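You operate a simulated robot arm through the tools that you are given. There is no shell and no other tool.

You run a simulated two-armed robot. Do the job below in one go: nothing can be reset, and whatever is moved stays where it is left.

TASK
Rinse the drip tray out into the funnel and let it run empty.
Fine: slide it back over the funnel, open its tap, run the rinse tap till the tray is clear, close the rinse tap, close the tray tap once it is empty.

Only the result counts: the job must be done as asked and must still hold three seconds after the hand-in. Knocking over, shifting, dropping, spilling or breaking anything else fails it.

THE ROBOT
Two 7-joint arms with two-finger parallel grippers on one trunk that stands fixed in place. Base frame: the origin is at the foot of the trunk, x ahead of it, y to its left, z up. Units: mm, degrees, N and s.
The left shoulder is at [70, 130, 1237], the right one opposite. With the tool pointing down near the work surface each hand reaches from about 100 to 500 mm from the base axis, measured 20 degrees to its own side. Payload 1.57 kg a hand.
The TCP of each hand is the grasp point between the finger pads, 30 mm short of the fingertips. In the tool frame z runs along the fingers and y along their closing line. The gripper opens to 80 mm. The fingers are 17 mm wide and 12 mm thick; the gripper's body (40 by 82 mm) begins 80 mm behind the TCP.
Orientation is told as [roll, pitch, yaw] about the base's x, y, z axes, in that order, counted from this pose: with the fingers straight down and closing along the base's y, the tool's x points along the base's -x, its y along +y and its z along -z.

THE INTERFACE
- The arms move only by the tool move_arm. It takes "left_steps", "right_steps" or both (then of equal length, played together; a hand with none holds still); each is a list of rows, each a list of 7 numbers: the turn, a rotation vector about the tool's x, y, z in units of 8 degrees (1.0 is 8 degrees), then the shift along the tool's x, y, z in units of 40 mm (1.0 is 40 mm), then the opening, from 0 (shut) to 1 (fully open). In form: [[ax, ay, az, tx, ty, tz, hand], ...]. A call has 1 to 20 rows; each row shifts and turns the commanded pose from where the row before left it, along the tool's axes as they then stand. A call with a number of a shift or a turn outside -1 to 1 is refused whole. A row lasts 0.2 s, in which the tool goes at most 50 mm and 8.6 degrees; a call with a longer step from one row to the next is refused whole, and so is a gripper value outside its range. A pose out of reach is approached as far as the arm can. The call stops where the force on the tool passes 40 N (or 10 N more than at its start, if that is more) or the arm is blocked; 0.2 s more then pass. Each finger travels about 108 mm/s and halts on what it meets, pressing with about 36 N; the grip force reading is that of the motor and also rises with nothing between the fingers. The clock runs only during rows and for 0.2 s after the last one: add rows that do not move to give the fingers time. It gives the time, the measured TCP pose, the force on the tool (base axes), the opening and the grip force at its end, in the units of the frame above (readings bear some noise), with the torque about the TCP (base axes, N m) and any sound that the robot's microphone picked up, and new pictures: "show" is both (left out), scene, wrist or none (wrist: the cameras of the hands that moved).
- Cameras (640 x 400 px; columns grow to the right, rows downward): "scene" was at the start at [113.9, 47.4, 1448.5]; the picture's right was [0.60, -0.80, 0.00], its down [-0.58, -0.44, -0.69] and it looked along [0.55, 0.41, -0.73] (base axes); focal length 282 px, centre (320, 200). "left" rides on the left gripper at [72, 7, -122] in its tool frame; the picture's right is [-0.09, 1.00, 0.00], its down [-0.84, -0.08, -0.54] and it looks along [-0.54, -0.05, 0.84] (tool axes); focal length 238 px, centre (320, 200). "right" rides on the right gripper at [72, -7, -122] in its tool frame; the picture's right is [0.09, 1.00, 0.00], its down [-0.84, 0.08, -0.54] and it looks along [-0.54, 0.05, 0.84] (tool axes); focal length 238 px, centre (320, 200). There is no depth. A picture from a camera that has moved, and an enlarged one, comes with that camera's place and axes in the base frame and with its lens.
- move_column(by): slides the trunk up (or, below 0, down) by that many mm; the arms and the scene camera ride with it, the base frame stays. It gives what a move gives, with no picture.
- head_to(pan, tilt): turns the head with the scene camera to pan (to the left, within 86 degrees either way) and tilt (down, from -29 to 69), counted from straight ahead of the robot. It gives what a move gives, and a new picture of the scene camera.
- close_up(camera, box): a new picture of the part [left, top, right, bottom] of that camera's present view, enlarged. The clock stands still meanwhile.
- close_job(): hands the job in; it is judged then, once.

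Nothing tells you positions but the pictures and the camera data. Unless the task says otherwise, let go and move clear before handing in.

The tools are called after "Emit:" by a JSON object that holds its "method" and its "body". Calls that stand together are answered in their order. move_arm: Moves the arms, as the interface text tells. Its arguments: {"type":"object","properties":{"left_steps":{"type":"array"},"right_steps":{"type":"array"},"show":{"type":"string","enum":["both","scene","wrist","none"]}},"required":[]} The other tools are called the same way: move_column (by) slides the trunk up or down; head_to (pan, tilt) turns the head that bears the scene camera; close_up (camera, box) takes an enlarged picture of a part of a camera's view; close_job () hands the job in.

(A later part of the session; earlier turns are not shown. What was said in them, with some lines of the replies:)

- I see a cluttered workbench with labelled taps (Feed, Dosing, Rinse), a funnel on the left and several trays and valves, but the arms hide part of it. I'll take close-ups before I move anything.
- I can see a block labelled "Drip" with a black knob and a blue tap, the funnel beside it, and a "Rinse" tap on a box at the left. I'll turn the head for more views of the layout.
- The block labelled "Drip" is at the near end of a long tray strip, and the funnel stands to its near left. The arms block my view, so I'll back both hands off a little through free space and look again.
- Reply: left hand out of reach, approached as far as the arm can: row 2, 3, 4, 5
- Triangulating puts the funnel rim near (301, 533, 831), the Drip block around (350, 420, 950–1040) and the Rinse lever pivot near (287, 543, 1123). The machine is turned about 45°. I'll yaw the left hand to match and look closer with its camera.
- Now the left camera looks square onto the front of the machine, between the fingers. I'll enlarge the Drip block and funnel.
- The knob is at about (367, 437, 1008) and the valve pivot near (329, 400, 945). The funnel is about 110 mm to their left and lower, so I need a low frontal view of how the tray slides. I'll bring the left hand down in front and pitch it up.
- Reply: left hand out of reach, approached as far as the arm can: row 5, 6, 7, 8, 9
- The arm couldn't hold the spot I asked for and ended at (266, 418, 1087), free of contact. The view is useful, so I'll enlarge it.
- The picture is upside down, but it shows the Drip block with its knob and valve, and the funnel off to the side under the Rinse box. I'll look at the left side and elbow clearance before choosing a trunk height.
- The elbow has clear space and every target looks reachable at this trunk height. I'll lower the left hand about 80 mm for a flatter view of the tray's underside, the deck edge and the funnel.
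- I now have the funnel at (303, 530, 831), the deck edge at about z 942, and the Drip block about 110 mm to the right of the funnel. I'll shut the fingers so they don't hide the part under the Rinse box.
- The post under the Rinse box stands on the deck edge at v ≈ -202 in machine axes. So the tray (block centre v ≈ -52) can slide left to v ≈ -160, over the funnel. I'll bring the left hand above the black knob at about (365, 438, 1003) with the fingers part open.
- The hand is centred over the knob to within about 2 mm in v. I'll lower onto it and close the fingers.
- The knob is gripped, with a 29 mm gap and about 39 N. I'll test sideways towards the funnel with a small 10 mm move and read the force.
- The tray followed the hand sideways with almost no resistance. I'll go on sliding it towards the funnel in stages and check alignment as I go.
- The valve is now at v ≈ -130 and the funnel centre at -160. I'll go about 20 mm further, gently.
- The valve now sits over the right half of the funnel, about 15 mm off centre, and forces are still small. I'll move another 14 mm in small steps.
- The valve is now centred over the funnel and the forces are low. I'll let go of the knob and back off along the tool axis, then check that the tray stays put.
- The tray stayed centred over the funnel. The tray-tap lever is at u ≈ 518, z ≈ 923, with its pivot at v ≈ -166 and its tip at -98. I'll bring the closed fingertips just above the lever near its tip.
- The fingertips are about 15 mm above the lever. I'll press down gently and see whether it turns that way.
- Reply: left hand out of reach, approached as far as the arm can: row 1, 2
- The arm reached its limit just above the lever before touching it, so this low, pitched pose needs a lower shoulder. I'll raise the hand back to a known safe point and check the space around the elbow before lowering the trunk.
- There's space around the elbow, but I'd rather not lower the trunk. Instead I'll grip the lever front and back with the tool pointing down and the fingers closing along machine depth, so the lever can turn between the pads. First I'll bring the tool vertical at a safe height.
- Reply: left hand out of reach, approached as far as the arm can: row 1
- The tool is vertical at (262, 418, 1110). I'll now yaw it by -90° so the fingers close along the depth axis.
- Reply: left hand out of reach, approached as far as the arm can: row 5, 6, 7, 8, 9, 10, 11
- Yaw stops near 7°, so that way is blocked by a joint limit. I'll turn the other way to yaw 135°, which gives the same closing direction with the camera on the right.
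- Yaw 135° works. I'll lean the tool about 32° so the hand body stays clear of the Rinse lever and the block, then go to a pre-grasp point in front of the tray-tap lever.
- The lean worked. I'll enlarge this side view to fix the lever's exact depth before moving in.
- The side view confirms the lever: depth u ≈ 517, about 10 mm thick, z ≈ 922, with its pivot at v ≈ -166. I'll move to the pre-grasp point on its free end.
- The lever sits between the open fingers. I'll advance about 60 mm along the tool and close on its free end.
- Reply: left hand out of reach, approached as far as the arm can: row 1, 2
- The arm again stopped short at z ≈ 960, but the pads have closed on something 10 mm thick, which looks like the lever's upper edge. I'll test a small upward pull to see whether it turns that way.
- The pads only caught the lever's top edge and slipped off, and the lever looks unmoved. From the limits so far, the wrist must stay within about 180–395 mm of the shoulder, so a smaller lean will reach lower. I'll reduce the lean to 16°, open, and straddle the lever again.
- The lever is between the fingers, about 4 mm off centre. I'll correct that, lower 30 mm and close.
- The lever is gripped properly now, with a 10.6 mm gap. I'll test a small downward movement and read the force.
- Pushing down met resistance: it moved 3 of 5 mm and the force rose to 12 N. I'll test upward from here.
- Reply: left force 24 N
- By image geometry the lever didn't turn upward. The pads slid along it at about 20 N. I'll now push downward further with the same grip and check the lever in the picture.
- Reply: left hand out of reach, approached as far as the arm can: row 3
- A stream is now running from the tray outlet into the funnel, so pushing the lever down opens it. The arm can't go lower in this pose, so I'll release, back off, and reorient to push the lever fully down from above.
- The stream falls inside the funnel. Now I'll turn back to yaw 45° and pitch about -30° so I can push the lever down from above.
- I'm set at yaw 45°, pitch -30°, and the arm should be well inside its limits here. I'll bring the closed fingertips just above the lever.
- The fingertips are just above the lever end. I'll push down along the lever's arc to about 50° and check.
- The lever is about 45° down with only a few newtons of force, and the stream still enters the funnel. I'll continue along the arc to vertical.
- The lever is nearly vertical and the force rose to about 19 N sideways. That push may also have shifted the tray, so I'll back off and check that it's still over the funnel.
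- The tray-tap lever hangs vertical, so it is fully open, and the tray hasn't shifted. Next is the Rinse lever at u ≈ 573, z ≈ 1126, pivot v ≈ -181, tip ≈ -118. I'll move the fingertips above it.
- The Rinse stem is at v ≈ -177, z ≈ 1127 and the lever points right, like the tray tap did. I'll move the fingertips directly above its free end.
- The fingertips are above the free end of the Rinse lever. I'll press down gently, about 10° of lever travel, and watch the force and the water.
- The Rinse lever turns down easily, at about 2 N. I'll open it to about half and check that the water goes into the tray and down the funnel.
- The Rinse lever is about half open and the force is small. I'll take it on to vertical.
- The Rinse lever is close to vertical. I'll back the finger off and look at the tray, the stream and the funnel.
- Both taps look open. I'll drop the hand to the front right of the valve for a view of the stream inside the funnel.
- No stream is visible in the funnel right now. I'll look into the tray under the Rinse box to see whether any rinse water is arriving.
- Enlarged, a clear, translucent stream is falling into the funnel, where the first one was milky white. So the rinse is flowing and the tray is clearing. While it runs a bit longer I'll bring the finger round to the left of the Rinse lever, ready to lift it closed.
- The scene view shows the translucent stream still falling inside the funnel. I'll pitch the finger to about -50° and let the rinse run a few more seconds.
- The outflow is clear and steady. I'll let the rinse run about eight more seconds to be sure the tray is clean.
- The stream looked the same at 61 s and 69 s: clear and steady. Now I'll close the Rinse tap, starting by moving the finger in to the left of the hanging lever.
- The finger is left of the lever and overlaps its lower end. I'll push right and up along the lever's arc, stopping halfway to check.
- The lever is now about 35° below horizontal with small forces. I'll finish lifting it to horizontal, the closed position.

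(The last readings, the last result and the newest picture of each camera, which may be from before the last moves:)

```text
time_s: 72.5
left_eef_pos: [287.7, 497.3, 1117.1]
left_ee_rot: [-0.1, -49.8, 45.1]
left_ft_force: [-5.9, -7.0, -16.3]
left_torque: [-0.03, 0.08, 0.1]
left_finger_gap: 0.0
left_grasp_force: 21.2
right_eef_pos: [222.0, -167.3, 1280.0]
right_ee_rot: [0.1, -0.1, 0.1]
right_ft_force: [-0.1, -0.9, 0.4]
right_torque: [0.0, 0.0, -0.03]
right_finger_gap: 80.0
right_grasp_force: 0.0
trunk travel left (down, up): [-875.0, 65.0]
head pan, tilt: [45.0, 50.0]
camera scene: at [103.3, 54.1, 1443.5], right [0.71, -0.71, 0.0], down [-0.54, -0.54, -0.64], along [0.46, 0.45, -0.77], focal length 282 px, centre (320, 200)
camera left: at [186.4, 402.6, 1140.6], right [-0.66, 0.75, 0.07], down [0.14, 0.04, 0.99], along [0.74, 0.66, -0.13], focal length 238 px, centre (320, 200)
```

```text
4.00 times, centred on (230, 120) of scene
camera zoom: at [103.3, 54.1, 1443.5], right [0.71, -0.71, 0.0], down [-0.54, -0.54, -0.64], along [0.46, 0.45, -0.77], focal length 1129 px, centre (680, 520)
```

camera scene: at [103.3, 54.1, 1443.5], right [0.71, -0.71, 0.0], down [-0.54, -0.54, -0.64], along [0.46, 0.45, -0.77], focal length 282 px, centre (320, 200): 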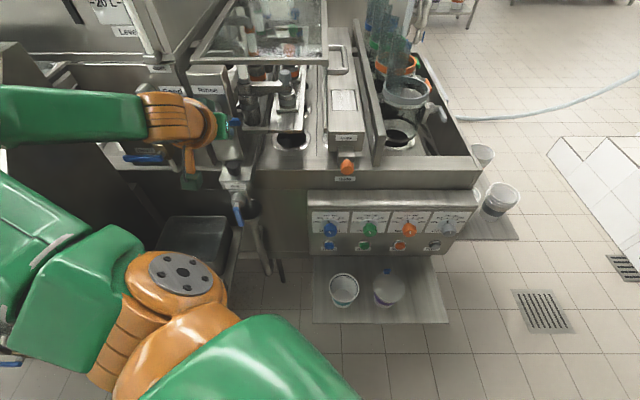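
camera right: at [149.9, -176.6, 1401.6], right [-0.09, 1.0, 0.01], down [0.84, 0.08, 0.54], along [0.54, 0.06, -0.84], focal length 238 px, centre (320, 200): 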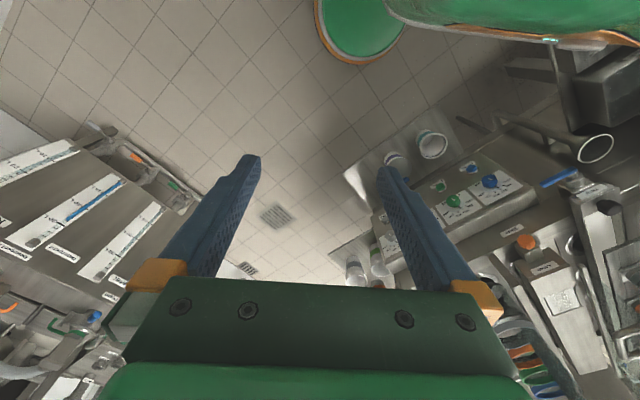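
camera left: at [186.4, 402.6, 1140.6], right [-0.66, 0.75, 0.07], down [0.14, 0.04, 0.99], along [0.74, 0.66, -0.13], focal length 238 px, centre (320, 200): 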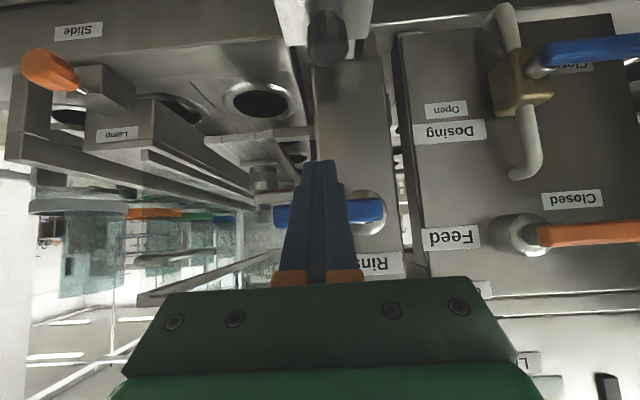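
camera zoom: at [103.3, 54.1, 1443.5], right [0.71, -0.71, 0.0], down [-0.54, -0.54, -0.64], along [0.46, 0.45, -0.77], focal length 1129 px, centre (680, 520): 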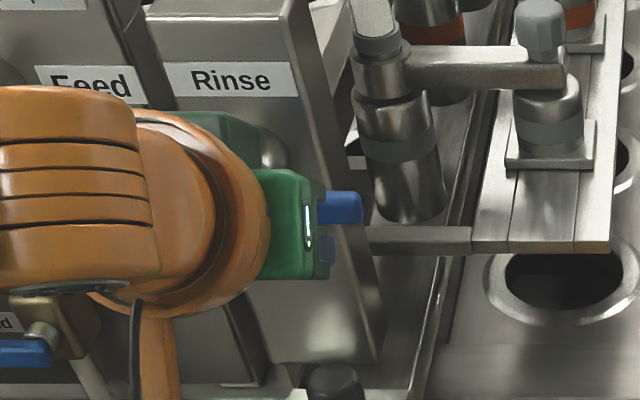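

The Rinse lever is horizontal against its stop, with the force rising to about 16 N, so it is closed. I'll drop the finger clear, back away and watch the tray drain.

Emit:
{"method": "move_arm", "body": {"left_steps": [[0, 0, 0, 0.23, 0, 0.193, 0], [0, 0, 0, 0, 0, -0.9, 0], [0, 0, 0, 0, 0, -0.9, 0], [0, 0, 0, 0, 0, 0, 0]], "show": "both"}}

Emit:
{"method": "close_up", "body": {"camera": "scene", "box": [220, 160, 280, 220]}}

Emit:
{"method": "close_up", "body": {"camera": "left", "box": [240, 60, 480, 260]}}

```text
time_s: 73.5
left_eef_pos: [250.1, 459.6, 1154.1]
left_ee_rot: [-0.1, -49.9, 45.2]
left_ft_force: [-0.4, 0.1, -0.1]
left_torque: [0.0, 0.02, 0.02]
left_finger_gap: 0.1
left_grasp_force: 21.2
right_eef_pos: [224.9, -165.1, 1277.8]
right_ee_rot: [0.1, -0.1, -0.1]
right_ft_force: [1.2, 0.1, 1.4]
right_torque: [0.01, 0.02, 0.01]
right_finger_gap: 80.1
right_grasp_force: 0.0
trunk travel left (down, up): [-875.0, 65.0]
head pan, tilt: [45.0, 50.0]
camera scene: at [104.8, 54.5, 1443.6], right [0.71, -0.71, 0.0], down [-0.54, -0.54, -0.64], along [0.45, 0.45, -0.77], focal length 282 px, centre (320, 200)
camera left: at [148.8, 364.2, 1175.9], right [-0.66, 0.75, 0.07], down [0.14, 0.03, 0.99], along [0.74, 0.67, -0.13], focal length 238 px, centre (320, 200)
```

scene: 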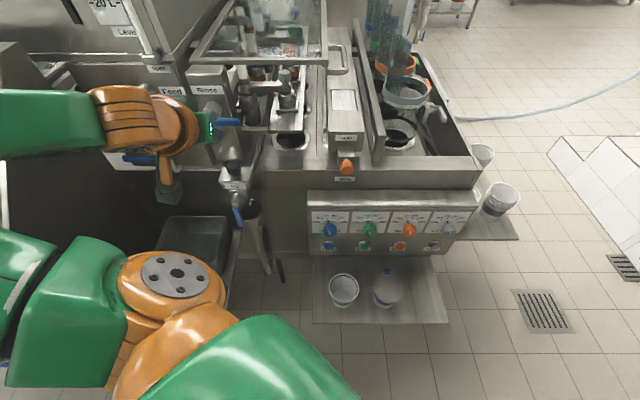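
left: 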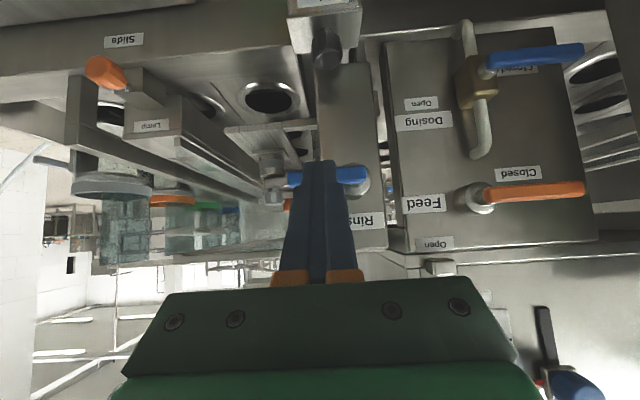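

```text
6.67 times, centred on (250, 190) of scene
camera zoom: at [104.8, 54.5, 1443.6], right [0.71, -0.71, 0.0], down [-0.54, -0.54, -0.64], along [0.45, 0.45, -0.77], focal length 1881 px, centre (787, 267)
```

zoom: 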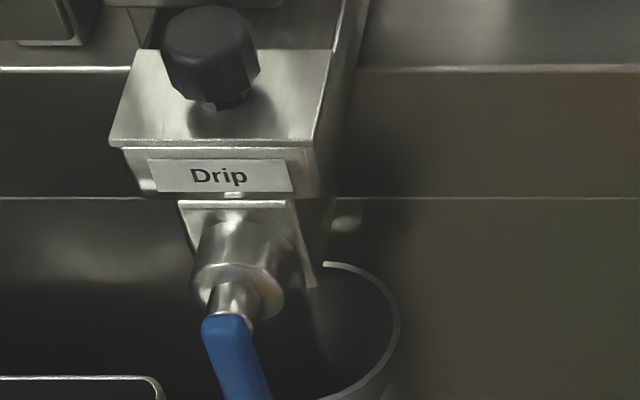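

```text
2.00 times, centred on (360, 160) of left
camera zoom: at [148.8, 364.2, 1175.9], right [-0.66, 0.75, 0.07], down [0.14, 0.03, 0.99], along [0.74, 0.67, -0.13], focal length 477 px, centre (240, 280)
```

zoom: 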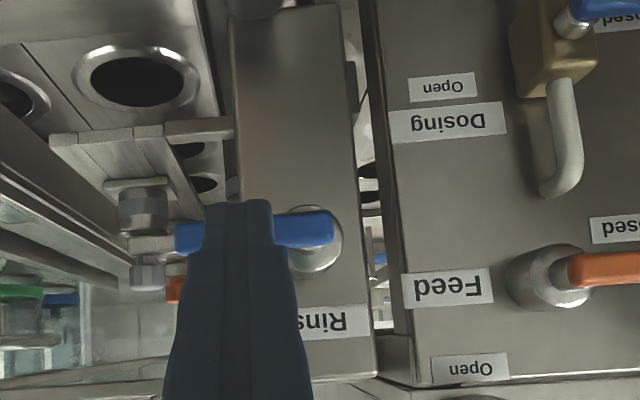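

The stream looks nearly gone. I'll move the finger to the left front of the tray tap, where the wrist camera can see the gap between outlet and funnel, and check it has run dry.

Emit:
{"method": "move_arm", "body": {"left_steps": [[0, 0, 0, 0.0965, 0.5875, -0.115, 0], [0, 0, 0, 0.0965, 0.5875, -0.115, 0], [0, 0, 0, 0.734, 0, 0.616, 0], [0, 0, 0, 0.734, 0, 0.616, 0], [0, 0, 0, 0.734, 0, 0.616, 0], [0, 0, 0, 0.734, 0, 0.616, 0], [0, 0, 0, 0.734, 0, 0.616, 0], [0, 0, 0, 0.734, 0, 0.616, 0]], "show": "both"}}

Emit:
{"method": "close_up", "body": {"camera": "left", "box": [200, 0, 400, 160]}}

Emit:
{"method": "close_up", "body": {"camera": "scene", "box": [220, 160, 280, 220]}}

```text
time_s: 75.3
left_eef_pos: [215.2, 504.0, 933.0]
left_ee_rot: [-0.2, -49.7, 45.0]
left_ft_force: [-0.1, 0.1, -1.2]
left_torque: [-0.01, -0.03, -0.02]
left_finger_gap: 0.0
left_grasp_force: 21.0
left hand out of reach, approached as far as the arm can: row 7, 8
right_eef_pos: [225.8, -166.0, 1280.0]
right_ee_rot: [0.1, 0.0, 0.0]
right_ft_force: [0.2, 0.4, -0.3]
right_torque: [-0.02, -0.03, 0.01]
right_finger_gap: 80.0
right_grasp_force: 0.0
trunk travel left (down, up): [-875.0, 65.0]
head pan, tilt: [45.0, 50.0]
camera scene: at [105.2, 54.6, 1443.6], right [0.71, -0.71, 0.0], down [-0.54, -0.54, -0.64], along [0.45, 0.45, -0.77], focal length 282 px, centre (320, 200)
camera left: at [113.1, 409.9, 955.8], right [-0.66, 0.75, 0.07], down [0.14, 0.04, 0.99], along [0.74, 0.66, -0.13], focal length 238 px, centre (320, 200)
```

scene: 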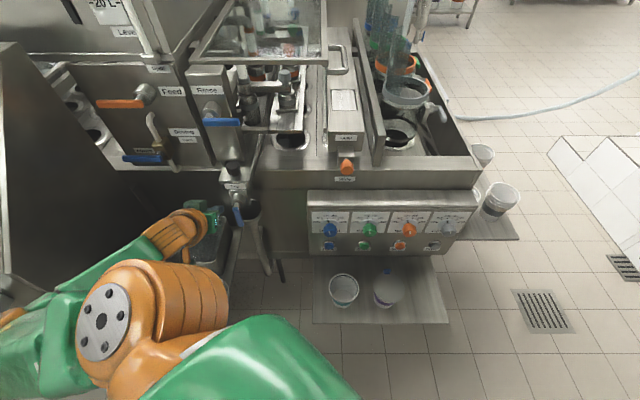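
left: 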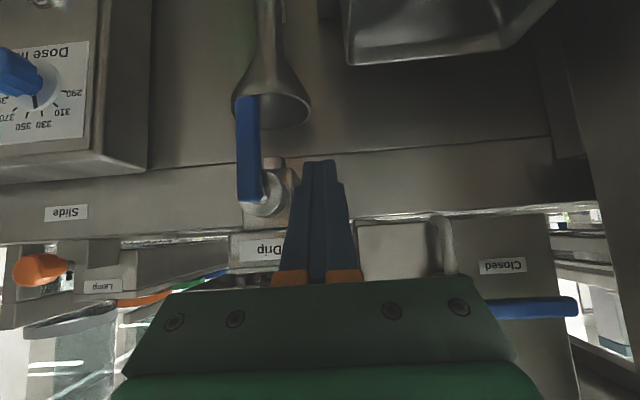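

```text
2.50 times, centred on (300, 80) of left
camera zoom: at [113.1, 409.9, 955.8], right [-0.66, 0.75, 0.07], down [0.14, 0.04, 0.99], along [0.74, 0.66, -0.13], focal length 596 px, centre (370, 500)
```

zoom: 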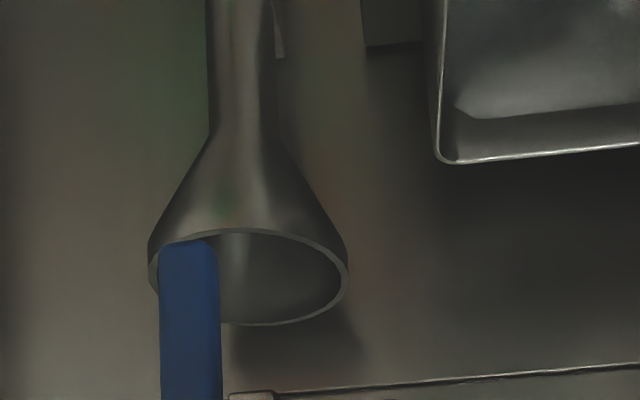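

```text
6.67 times, centred on (250, 190) of scene
camera zoom: at [105.2, 54.6, 1443.6], right [0.71, -0.71, 0.0], down [-0.54, -0.54, -0.64], along [0.45, 0.45, -0.77], focal length 1881 px, centre (787, 267)
```

zoom: 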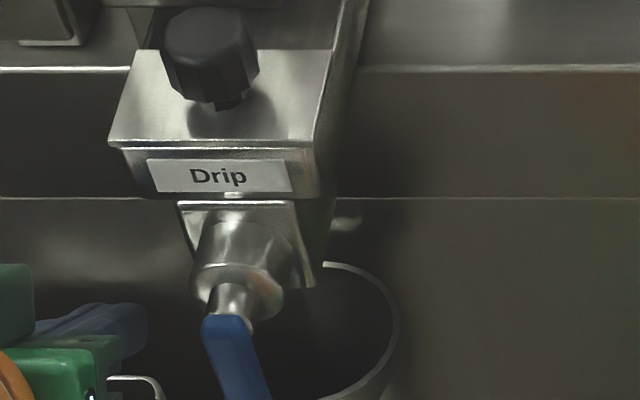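

The stream has completely stopped and the funnel interior shows none, so the tray has run empty. I'll wait a few more seconds, then set the finger pitch to about -34° and bring it left of the hanging tray lever.

Emit:
{"method": "move_arm", "body": {"left_steps": [[0, 1, 0, 0, 0, 0, 0], [0, 1, 0, 0, 0, 0, 0], [0, 0, 0, 0, 0, 0, 0], [0, 0, 0, 0, 0, 0, 0], [0, 0, 0, 0, 0, 0, 0], [0, 0, 0, 0, 0, 0, 0], [0, 0, 0, 0, 0, 0, 0], [0, 0, 0, 0, 0, 0, 0], [0, 0, 0, 0, 0, 0, 0], [0, 0, 0, 0, 0, 0, 0], [0, 0, 0, 0, 0, 0, 0], [0, 0, 0, 0, 0, 0, 0], [0, 0, 0, 0, 0, 0, 0], [0, 0, 0, 0, 0, 0, 0], [0, 0, 0, 0, 0, 0, 0], [0, 0, 0, 0, 0, 0, 0], [0, 0, 0, 0, 0, 0, 0]], "show": "both"}}

Emit:
{"method": "close_up", "body": {"camera": "left", "box": [200, 0, 400, 160]}}

Emit:
{"method": "close_up", "body": {"camera": "scene", "box": [200, 110, 280, 200]}}

```text
time_s: 78.9
left_eef_pos: [214.8, 503.3, 933.5]
left_ee_rot: [-0.1, -34.0, 44.9]
left_ft_force: [0.8, -0.5, -0.3]
left_torque: [0.0, 0.0, -0.04]
left_finger_gap: 0.0
left_grasp_force: 21.1
right_eef_pos: [225.3, -166.6, 1280.1]
right_ee_rot: [0.2, 0.0, 0.1]
right_ft_force: [0.7, 0.7, -0.8]
right_torque: [0.05, -0.01, 0.01]
right_finger_gap: 79.5
right_grasp_force: 0.2
trunk travel left (down, up): [-875.0, 65.0]
head pan, tilt: [45.0, 50.0]
camera scene: at [104.3, 53.6, 1443.7], right [0.71, -0.71, 0.0], down [-0.54, -0.54, -0.64], along [0.45, 0.45, -0.77], focal length 282 px, centre (320, 200)
camera left: at [121.2, 416.3, 993.6], right [-0.65, 0.76, 0.05], down [0.33, 0.22, 0.92], along [0.68, 0.61, -0.4], focal length 238 px, centre (320, 200)
```

scene: 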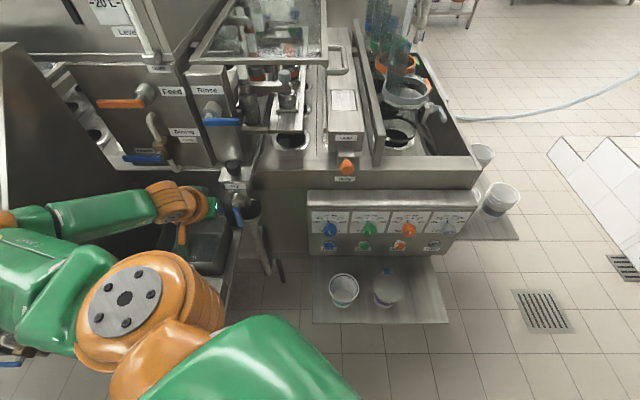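
left: 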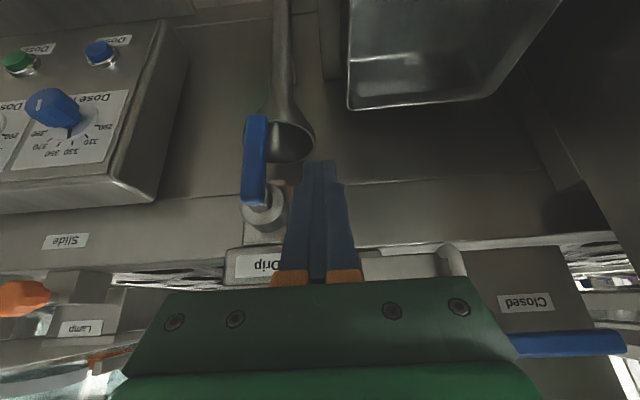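

```text
2.50 times, centred on (300, 80) of left
camera zoom: at [121.2, 416.3, 993.6], right [-0.65, 0.76, 0.05], down [0.33, 0.22, 0.92], along [0.68, 0.61, -0.4], focal length 596 px, centre (370, 500)
```

zoom: 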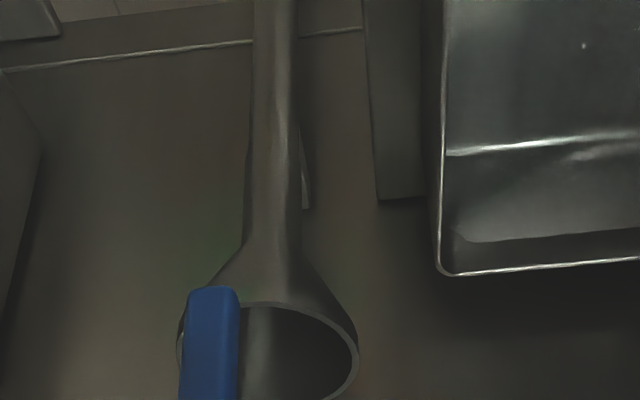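

```text
4.44 times, centred on (240, 155) of scene
camera zoom: at [104.3, 53.6, 1443.7], right [0.71, -0.71, 0.0], down [-0.54, -0.54, -0.64], along [0.45, 0.45, -0.77], focal length 1254 px, centre (676, 400)
```

zoom: 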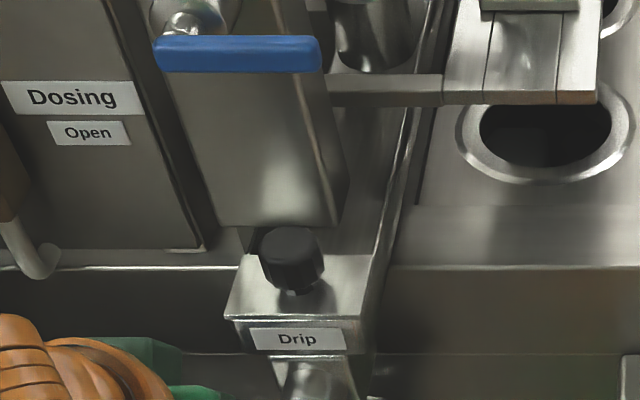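

Still no stream, and the Rinse lever is horizontal. The tray lever hangs at v ≈ -158, from z ≈ 931 down to 860. I'll lower the finger to its left side.

Emit:
{"method": "move_arm", "body": {"left_steps": [[0, 0, 0, 0.615, -0.05, 0.384, 0], [0, 0, 0, 0.615, -0.05, 0.384, 0], [0, 0, 0, -0.249, 0, 0.168, 0]], "show": "both"}}

Emit:
{"method": "close_up", "body": {"camera": "left", "box": [200, 40, 440, 240]}}

```text
time_s: 79.7
left_eef_pos: [208.6, 492.4, 880.8]
left_ee_rot: [0.0, -33.8, 45.0]
left_ft_force: [0.5, -0.1, 0.1]
left_torque: [-0.01, -0.05, 0.01]
left_finger_gap: 0.0
left_grasp_force: 21.5
right_eef_pos: [226.5, -166.3, 1280.3]
right_ee_rot: [0.0, -0.1, 0.1]
right_ft_force: [-0.5, -0.4, 0.2]
right_torque: [-0.03, -0.02, -0.01]
right_finger_gap: 79.8
right_grasp_force: 0.0
trunk travel left (down, up): [-875.0, 65.0]
head pan, tilt: [45.0, 50.0]
camera scene: at [105.0, 54.0, 1443.6], right [0.71, -0.71, 0.0], down [-0.54, -0.54, -0.64], along [0.45, 0.45, -0.77], focal length 282 px, centre (320, 200)
camera left: at [115.8, 406.0, 941.9], right [-0.65, 0.76, 0.05], down [0.33, 0.22, 0.92], along [0.68, 0.61, -0.4], focal length 238 px, centre (320, 200)
```

scene: 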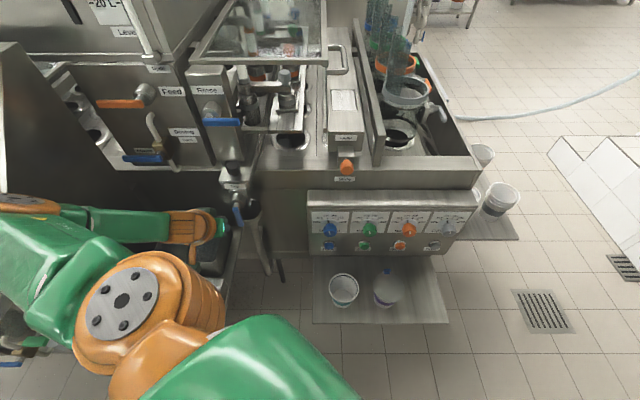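
left: 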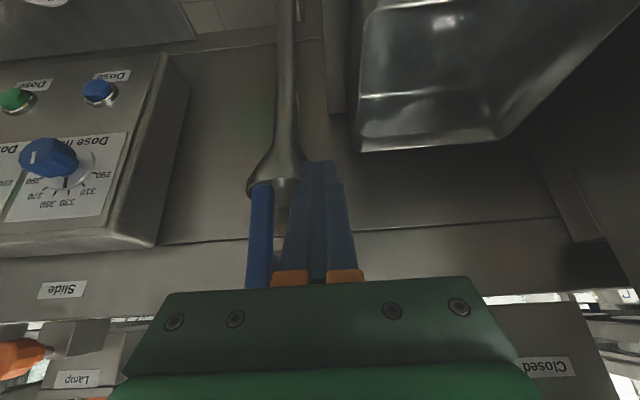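

```text
2.00 times, centred on (320, 140) of left
camera zoom: at [115.8, 406.0, 941.9], right [-0.65, 0.76, 0.05], down [0.33, 0.22, 0.92], along [0.68, 0.61, -0.4], focal length 477 px, centre (320, 320)
```

zoom: 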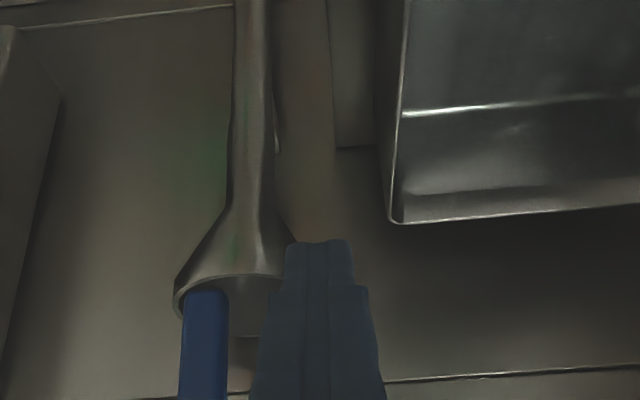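

The finger is beside the lever. I'll push it right along its arc to about 60° below horizontal, then check that the tray hasn't moved.

Emit:
{"method": "move_arm", "body": {"left_steps": [[0, 0, 0, 0, -0.5175, 0.0685, 0], [0, 0, 0, 0.011, -0.2825, 0.0166, 0], [0, 0, 0, -0.0126, -0.22, -0.0187, 0], [0, 0, 0, -0.036, -0.21, -0.054, 0]], "show": "both"}}

Emit:
{"method": "close_up", "body": {"camera": "left", "box": [200, 60, 440, 260]}}

Emit:
{"method": "close_up", "body": {"camera": "scene", "box": [200, 140, 300, 240]}}

```text
time_s: 80.7
left_eef_pos: [244.4, 461.5, 891.9]
left_ee_rot: [-0.1, -33.9, 45.0]
left_ft_force: [-4.4, 0.4, -1.7]
left_torque: [-0.02, 0.03, 0.01]
left_finger_gap: 0.0
left_grasp_force: 21.5
left hand out of reach, approached as far as the arm can: row 1, 2
right_eef_pos: [223.6, -166.6, 1280.1]
right_ee_rot: [0.1, 0.0, 0.0]
right_ft_force: [0.0, 0.0, 0.2]
right_torque: [0.0, 0.02, 0.04]
right_finger_gap: 79.9
right_grasp_force: 0.1
trunk travel left (down, up): [-875.0, 65.0]
head pan, tilt: [45.0, 50.0]
camera scene: at [103.3, 53.8, 1443.8], right [0.71, -0.71, 0.0], down [-0.54, -0.54, -0.64], along [0.46, 0.45, -0.77], focal length 282 px, centre (320, 200)
camera left: at [151.3, 374.9, 952.5], right [-0.65, 0.76, 0.05], down [0.33, 0.22, 0.92], along [0.68, 0.61, -0.4], focal length 238 px, centre (320, 200)
```

scene: 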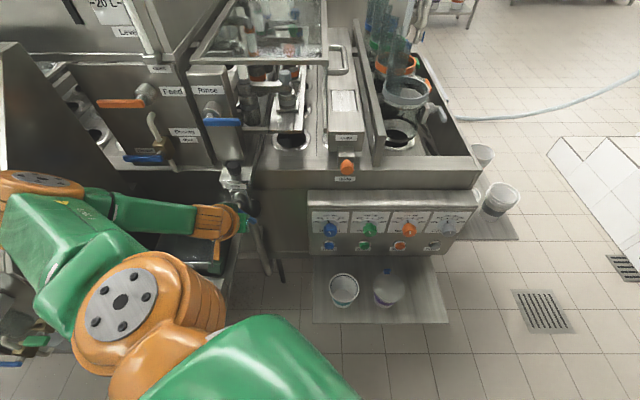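
left: 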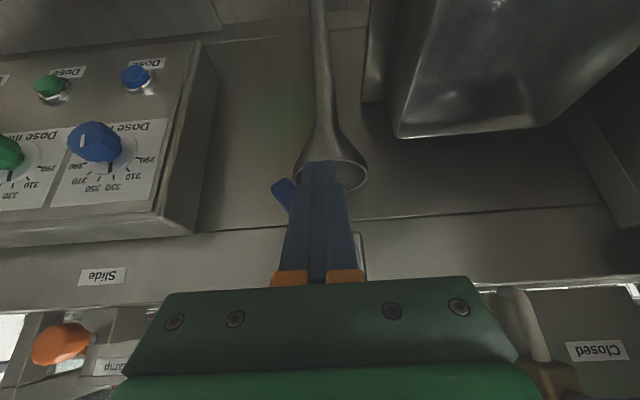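

```text
2.00 times, centred on (320, 160) of left
camera zoom: at [151.3, 374.9, 952.5], right [-0.65, 0.76, 0.05], down [0.33, 0.22, 0.92], along [0.68, 0.61, -0.4], focal length 477 px, centre (320, 280)
```

zoom: 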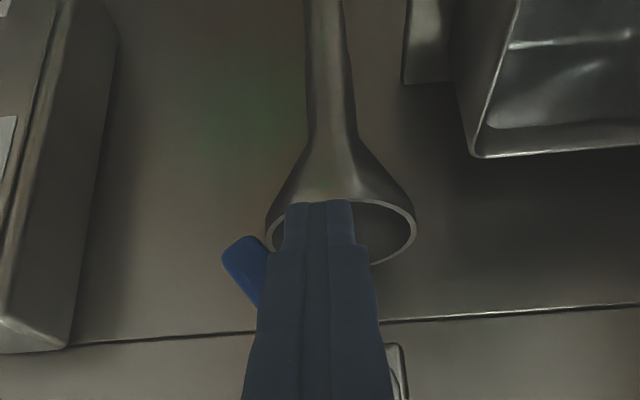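

```text
4.00 times, centred on (250, 190) of scene
camera zoom: at [103.3, 53.8, 1443.8], right [0.71, -0.71, 0.0], down [-0.54, -0.54, -0.64], along [0.46, 0.45, -0.77], focal length 1129 px, centre (600, 240)
```

zoom: 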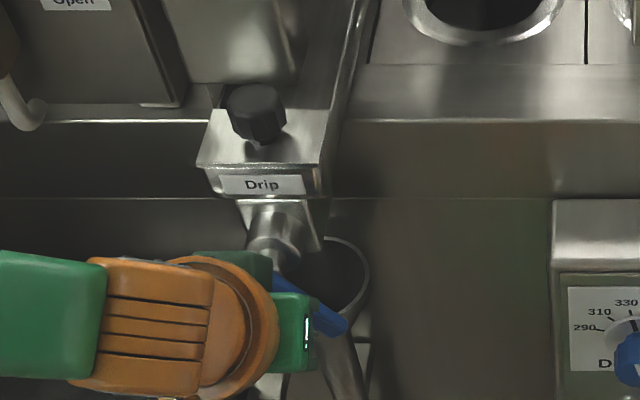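

The lever has come up to about 54° below horizontal and the tray hasn't moved. I'll continue the lift to horizontal.

Emit:
{"method": "move_arm", "body": {"left_steps": [[0, 0, 0, -0.0587, -0.2525, -0.087, 0], [0, 0, 0, -0.0573, -0.1725, -0.085, 0], [0, 0, 0, -0.0839, -0.13, -0.1244, 0], [0, 0, 0, -0.095, -0.1075, -0.141, 0], [0, 0, 0, -0.1076, -0.05, -0.1596, 0]], "show": "both"}}

Emit:
{"method": "close_up", "body": {"camera": "left", "box": [200, 60, 440, 260]}}

Emit:
{"method": "close_up", "body": {"camera": "scene", "box": [200, 140, 300, 240]}}

```text
time_s: 81.9
left_eef_pos: [264.9, 438.9, 921.1]
left_ee_rot: [-0.2, -34.1, 45.1]
left_ft_force: [-7.7, -5.7, -6.9]
left_torque: [-0.16, -0.03, -0.09]
left_finger_gap: 0.0
left_grasp_force: 20.7
right_eef_pos: [221.8, -168.4, 1281.0]
right_ee_rot: [0.2, -0.1, 0.0]
right_ft_force: [0.0, -0.2, -0.3]
right_torque: [-0.02, 0.01, 0.01]
right_finger_gap: 80.1
right_grasp_force: 0.2
trunk travel left (down, up): [-875.0, 65.0]
head pan, tilt: [45.0, 50.0]
camera scene: at [101.8, 51.8, 1443.8], right [0.71, -0.71, 0.0], down [-0.54, -0.54, -0.64], along [0.46, 0.46, -0.76], focal length 282 px, centre (320, 200)
camera left: at [170.6, 352.5, 980.8], right [-0.65, 0.76, 0.05], down [0.33, 0.22, 0.92], along [0.68, 0.61, -0.4], focal length 238 px, centre (320, 200)
```

scene: 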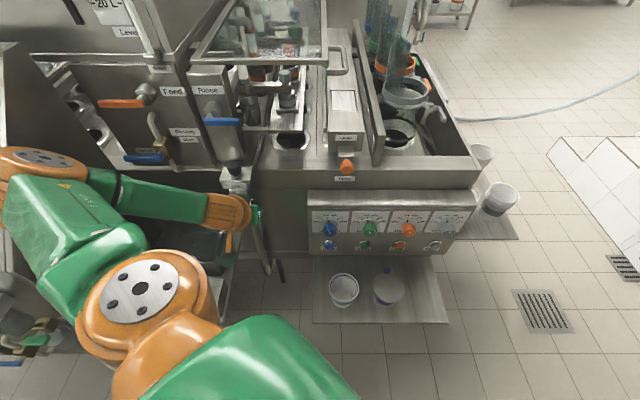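
left: 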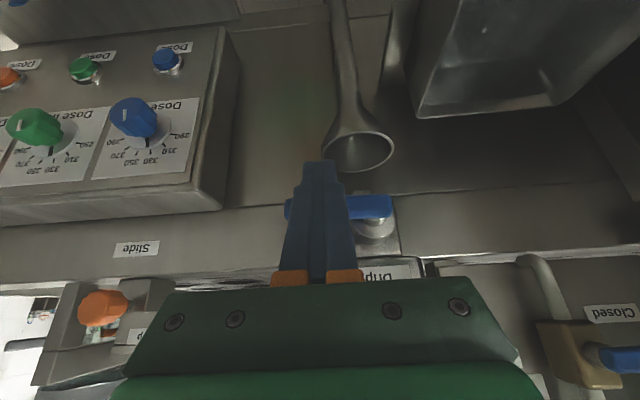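

```text
2.00 times, centred on (320, 160) of left
camera zoom: at [170.6, 352.5, 980.8], right [-0.65, 0.76, 0.05], down [0.33, 0.22, 0.92], along [0.68, 0.61, -0.4], focal length 477 px, centre (320, 280)
```

zoom: 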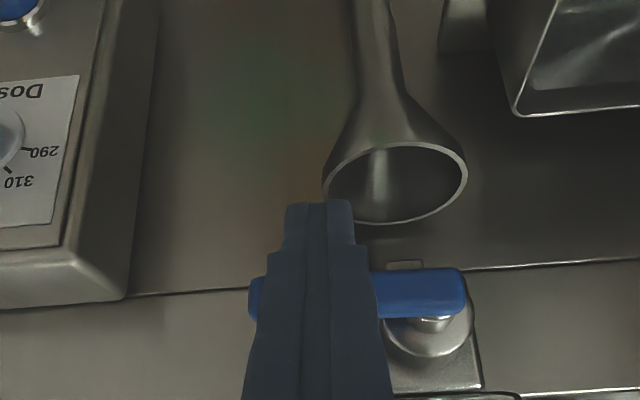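

```text
4.00 times, centred on (250, 190) of scene
camera zoom: at [101.8, 51.8, 1443.8], right [0.71, -0.71, 0.0], down [-0.54, -0.54, -0.64], along [0.46, 0.46, -0.76], focal length 1129 px, centre (600, 240)
```

zoom: 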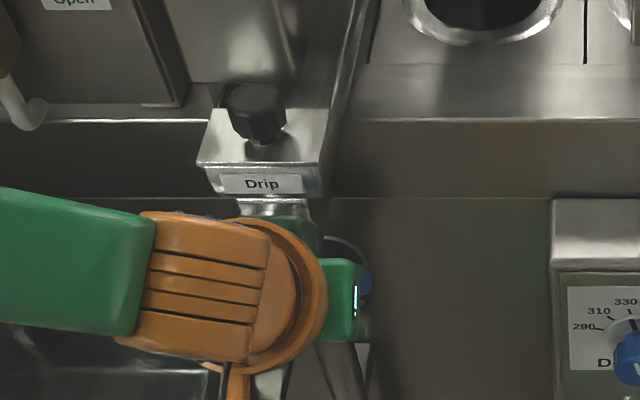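

The lever is almost horizontal. I'll lift a little more to bring it firmly against its closed stop.

Emit:
{"method": "move_arm", "body": {"left_steps": [[0, 0, 0, -0.042, 0, -0.062, 0], [0, 0, 0, -0.042, 0, -0.062, 0], [0, 0, 0, 0, 0, 0, 0]], "show": "wrist"}}

Emit:
{"method": "close_up", "body": {"camera": "left", "box": [200, 60, 440, 260]}}

```text
time_s: 82.7
left_eef_pos: [262.5, 438.6, 923.8]
left_ee_rot: [-0.1, -33.3, 45.1]
left_ft_force: [-4.5, -2.8, -3.9]
left_torque: [-0.1, 0.0, 0.0]
left_finger_gap: 0.0
left_grasp_force: 21.4
right_eef_pos: [223.4, -166.9, 1279.1]
right_ee_rot: [0.2, -0.1, 0.0]
right_ft_force: [0.6, -0.5, 0.4]
right_torque: [0.0, 0.0, 0.0]
right_finger_gap: 79.9
right_grasp_force: 0.0
trunk travel left (down, up): [-875.0, 65.0]
head pan, tilt: [45.0, 50.0]
stopped in row 3 (left hand): the force on the tool passed its limit at 41 N (the readings are from after the stop); the commanded pose is now the measured one
camera left: at [169.4, 352.5, 985.9], right [-0.65, 0.76, 0.05], down [0.34, 0.23, 0.91], along [0.68, 0.61, -0.41], focal length 238 px, centre (320, 200)
```

left: 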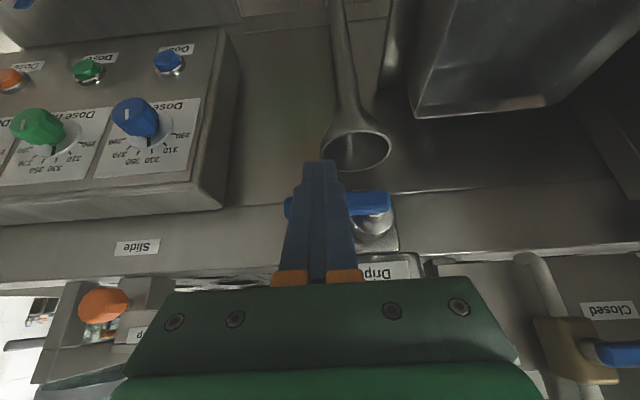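

```text
2.00 times, centred on (320, 160) of left
camera zoom: at [169.4, 352.5, 985.9], right [-0.65, 0.76, 0.05], down [0.34, 0.23, 0.91], along [0.68, 0.61, -0.41], focal length 477 px, centre (320, 280)
```

zoom: 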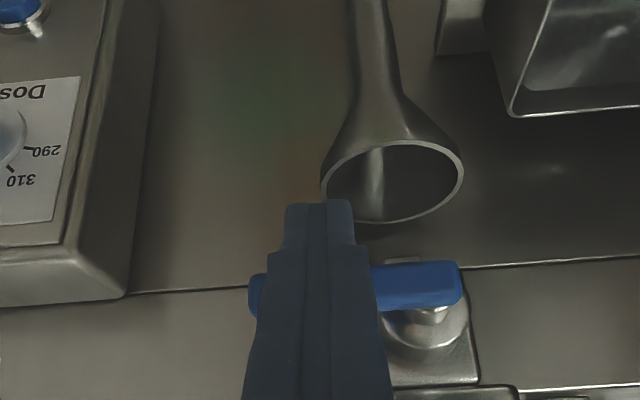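

The force hit the stop at 41 N with the lever horizontal, so the tray tap is firmly closed. I'll back the finger away and up, then check everything.

Emit:
{"method": "move_arm", "body": {"left_steps": [[0, 0, 0, 0.236, 0, -0.008, 0], [0, 0, 0, 0.352, 0, -0.238, 0], [0, 0, 0, 0, 0.9, 0, 0], [0, 0, 0, -0.524, 0, -0.777, 0], [0, 0, 0, -0.524, 0, -0.777, 0], [0, 0, 0, -0.524, 0, -0.777, 0], [0, 0, 0, -0.524, 0, -0.777, 0]], "show": "both"}}

Emit:
{"method": "close_up", "body": {"camera": "left", "box": [200, 0, 440, 200]}}

Emit:
{"method": "close_up", "body": {"camera": "scene", "box": [180, 80, 300, 200]}}

```text
time_s: 84.3
left_eef_pos: [221.9, 446.1, 1070.6]
left_ee_rot: [0.0, -33.6, 44.9]
left_ft_force: [0.3, -0.6, -0.2]
left_torque: [0.01, -0.01, -0.01]
left_finger_gap: 0.0
left_grasp_force: 21.6
right_eef_pos: [223.9, -168.8, 1280.1]
right_ee_rot: [0.2, -0.1, 0.0]
right_ft_force: [0.1, -1.0, 0.3]
right_torque: [0.05, -0.04, 0.0]
right_finger_gap: 79.8
right_grasp_force: 0.1
trunk travel left (down, up): [-875.0, 65.0]
head pan, tilt: [45.0, 50.0]
camera scene: at [104.2, 52.1, 1443.7], right [0.71, -0.71, 0.0], down [-0.54, -0.54, -0.64], along [0.45, 0.46, -0.77], focal length 282 px, centre (320, 200)
camera left: at [128.6, 359.9, 1131.6], right [-0.65, 0.76, 0.05], down [0.34, 0.23, 0.91], along [0.68, 0.61, -0.4], focal length 238 px, centre (320, 200)
```

scene: 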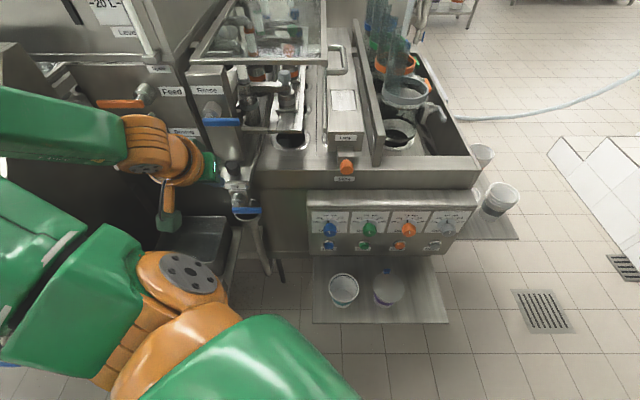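
left: 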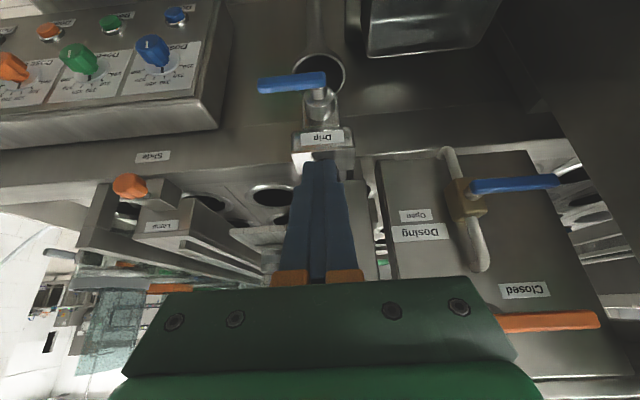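

```text
2.00 times, centred on (320, 100) of left
camera zoom: at [128.6, 359.9, 1131.6], right [-0.65, 0.76, 0.05], down [0.34, 0.23, 0.91], along [0.68, 0.61, -0.4], focal length 477 px, centre (320, 400)
```

zoom: 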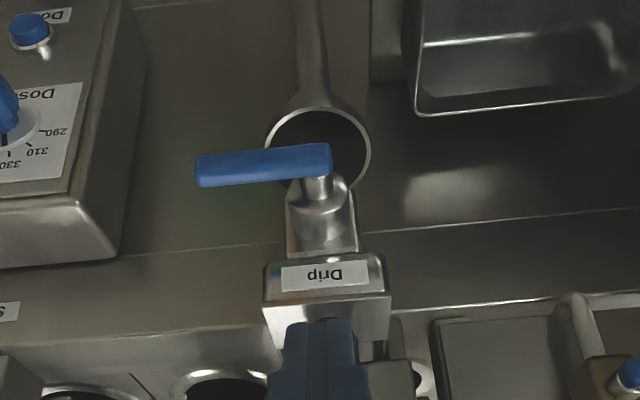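

```text
3.33 times, centred on (240, 140) of scene
camera zoom: at [104.2, 52.1, 1443.7], right [0.71, -0.71, 0.0], down [-0.54, -0.54, -0.64], along [0.45, 0.46, -0.77], focal length 941 px, centre (587, 400)
```

zoom: 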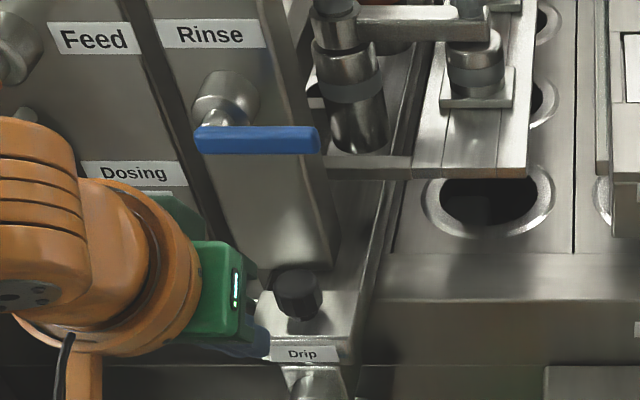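

Both levers are horizontal, the block is still centred over the funnel (v ≈ -159 against -160), and nothing is flowing. I'll retract the left hand well clear and make a final check.

Emit:
{"method": "move_arm", "body": {"left_steps": [[0, 0, 0, 0.125, -0.233, -0.887, 0], [0, 0, 0, 0.125, -0.233, -0.887, 0], [0, 0, 0, 0.125, -0.233, -0.887, 0], [0, 0, 0, 0, 0, 0, 0.3], [0, 0, 0, 0, 0, 0, 0.3]], "show": "both"}}

Emit:
{"method": "close_up", "body": {"camera": "scene", "box": [180, 80, 300, 220]}}

Emit:
{"method": "close_up", "body": {"camera": "left", "box": [200, 0, 440, 200]}}

```text
time_s: 85.5
left_eef_pos: [197.8, 399.7, 1161.7]
left_ee_rot: [-0.1, -33.3, 45.0]
left_ft_force: [-0.6, 0.6, -0.7]
left_torque: [-0.01, 0.0, 0.0]
left_finger_gap: 24.1
left_grasp_force: 0.0
left hand out of reach, approached as far as the arm can: row 2, 3
right_eef_pos: [224.7, -166.9, 1278.6]
right_ee_rot: [0.1, 0.0, -0.1]
right_ft_force: [-0.4, -0.3, -0.1]
right_torque: [0.01, 0.02, 0.03]
right_finger_gap: 80.2
right_grasp_force: 0.0
trunk travel left (down, up): [-875.0, 65.0]
head pan, tilt: [45.0, 50.0]
camera scene: at [103.9, 53.9, 1443.7], right [0.71, -0.71, 0.0], down [-0.54, -0.54, -0.64], along [0.45, 0.45, -0.77], focal length 282 px, centre (320, 200)
camera left: at [104.5, 312.2, 1223.0], right [-0.65, 0.76, 0.05], down [0.34, 0.23, 0.91], along [0.68, 0.61, -0.41], focal length 238 px, centre (320, 200)
```

scene: 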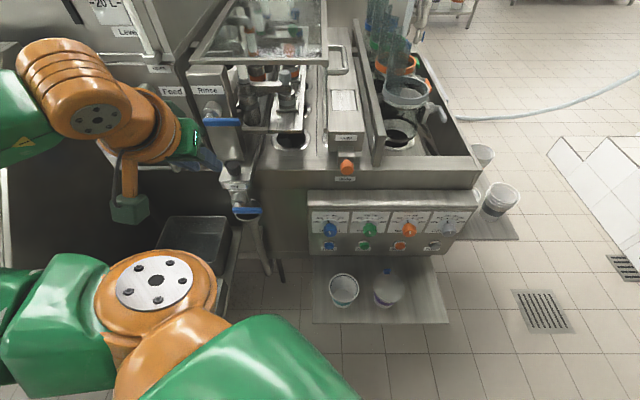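
left: 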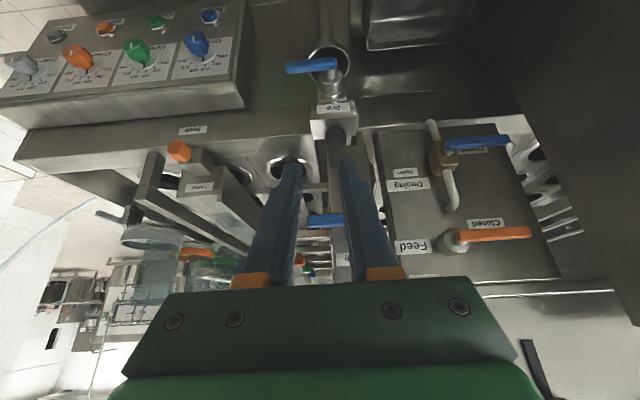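

```text
2.86 times, centred on (240, 150) of scene
camera zoom: at [103.9, 53.9, 1443.7], right [0.71, -0.71, 0.0], down [-0.54, -0.54, -0.64], along [0.45, 0.45, -0.77], focal length 806 px, centre (549, 343)
```

zoom: 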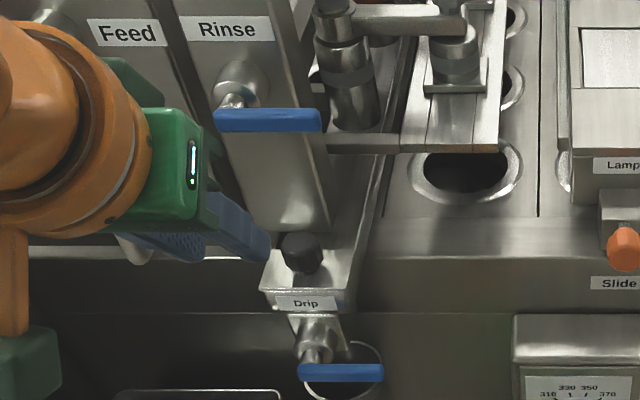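

```text
2.00 times, centred on (320, 100) of left
camera zoom: at [104.5, 312.2, 1223.0], right [-0.65, 0.76, 0.05], down [0.34, 0.23, 0.91], along [0.68, 0.61, -0.41], focal length 477 px, centre (320, 400)
```

zoom: 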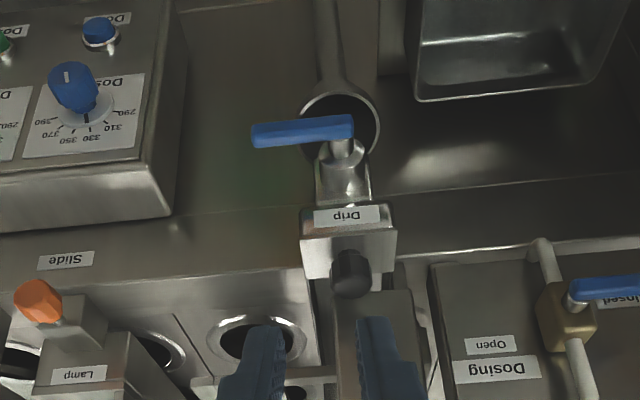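

The tray is back over the funnel, both taps' levers are at their closed stops, no stream is visible, and the hand is open and clear. I see no change to the Feed and Dosing taps, the dials or the cups, so I'm handing in.

Emit:
{"method": "close_job", "body": {}}

```text
The job is handed in.
```

The drip tray is rinsed out, run empty and back over the funnel, with both taps closed. The job is handed in; no verdict came back.

- **Slide:** I moved the tray about 110 mm left by its black knob. The outlet sits centred over the funnel and didn't shift afterwards.
- **Tray tap opened:** the first flow into the funnel was milky white.
- **Rinse:** the rinse tap ran for about 18 seconds. The outflow had turned clear within the first few seconds and looked the same in later checks.
- **Closing:** I closed the rinse tap and waited until the stream had fully stopped. I then closed the tray tap against its stop, where the force reached 41 N.

I judged the tray clear and empty from the outflow, because the inside of the tray under the Rinse box is in shadow and hard to see. I saw no spills or anything else moved. The left hand is open and clear of the machine.
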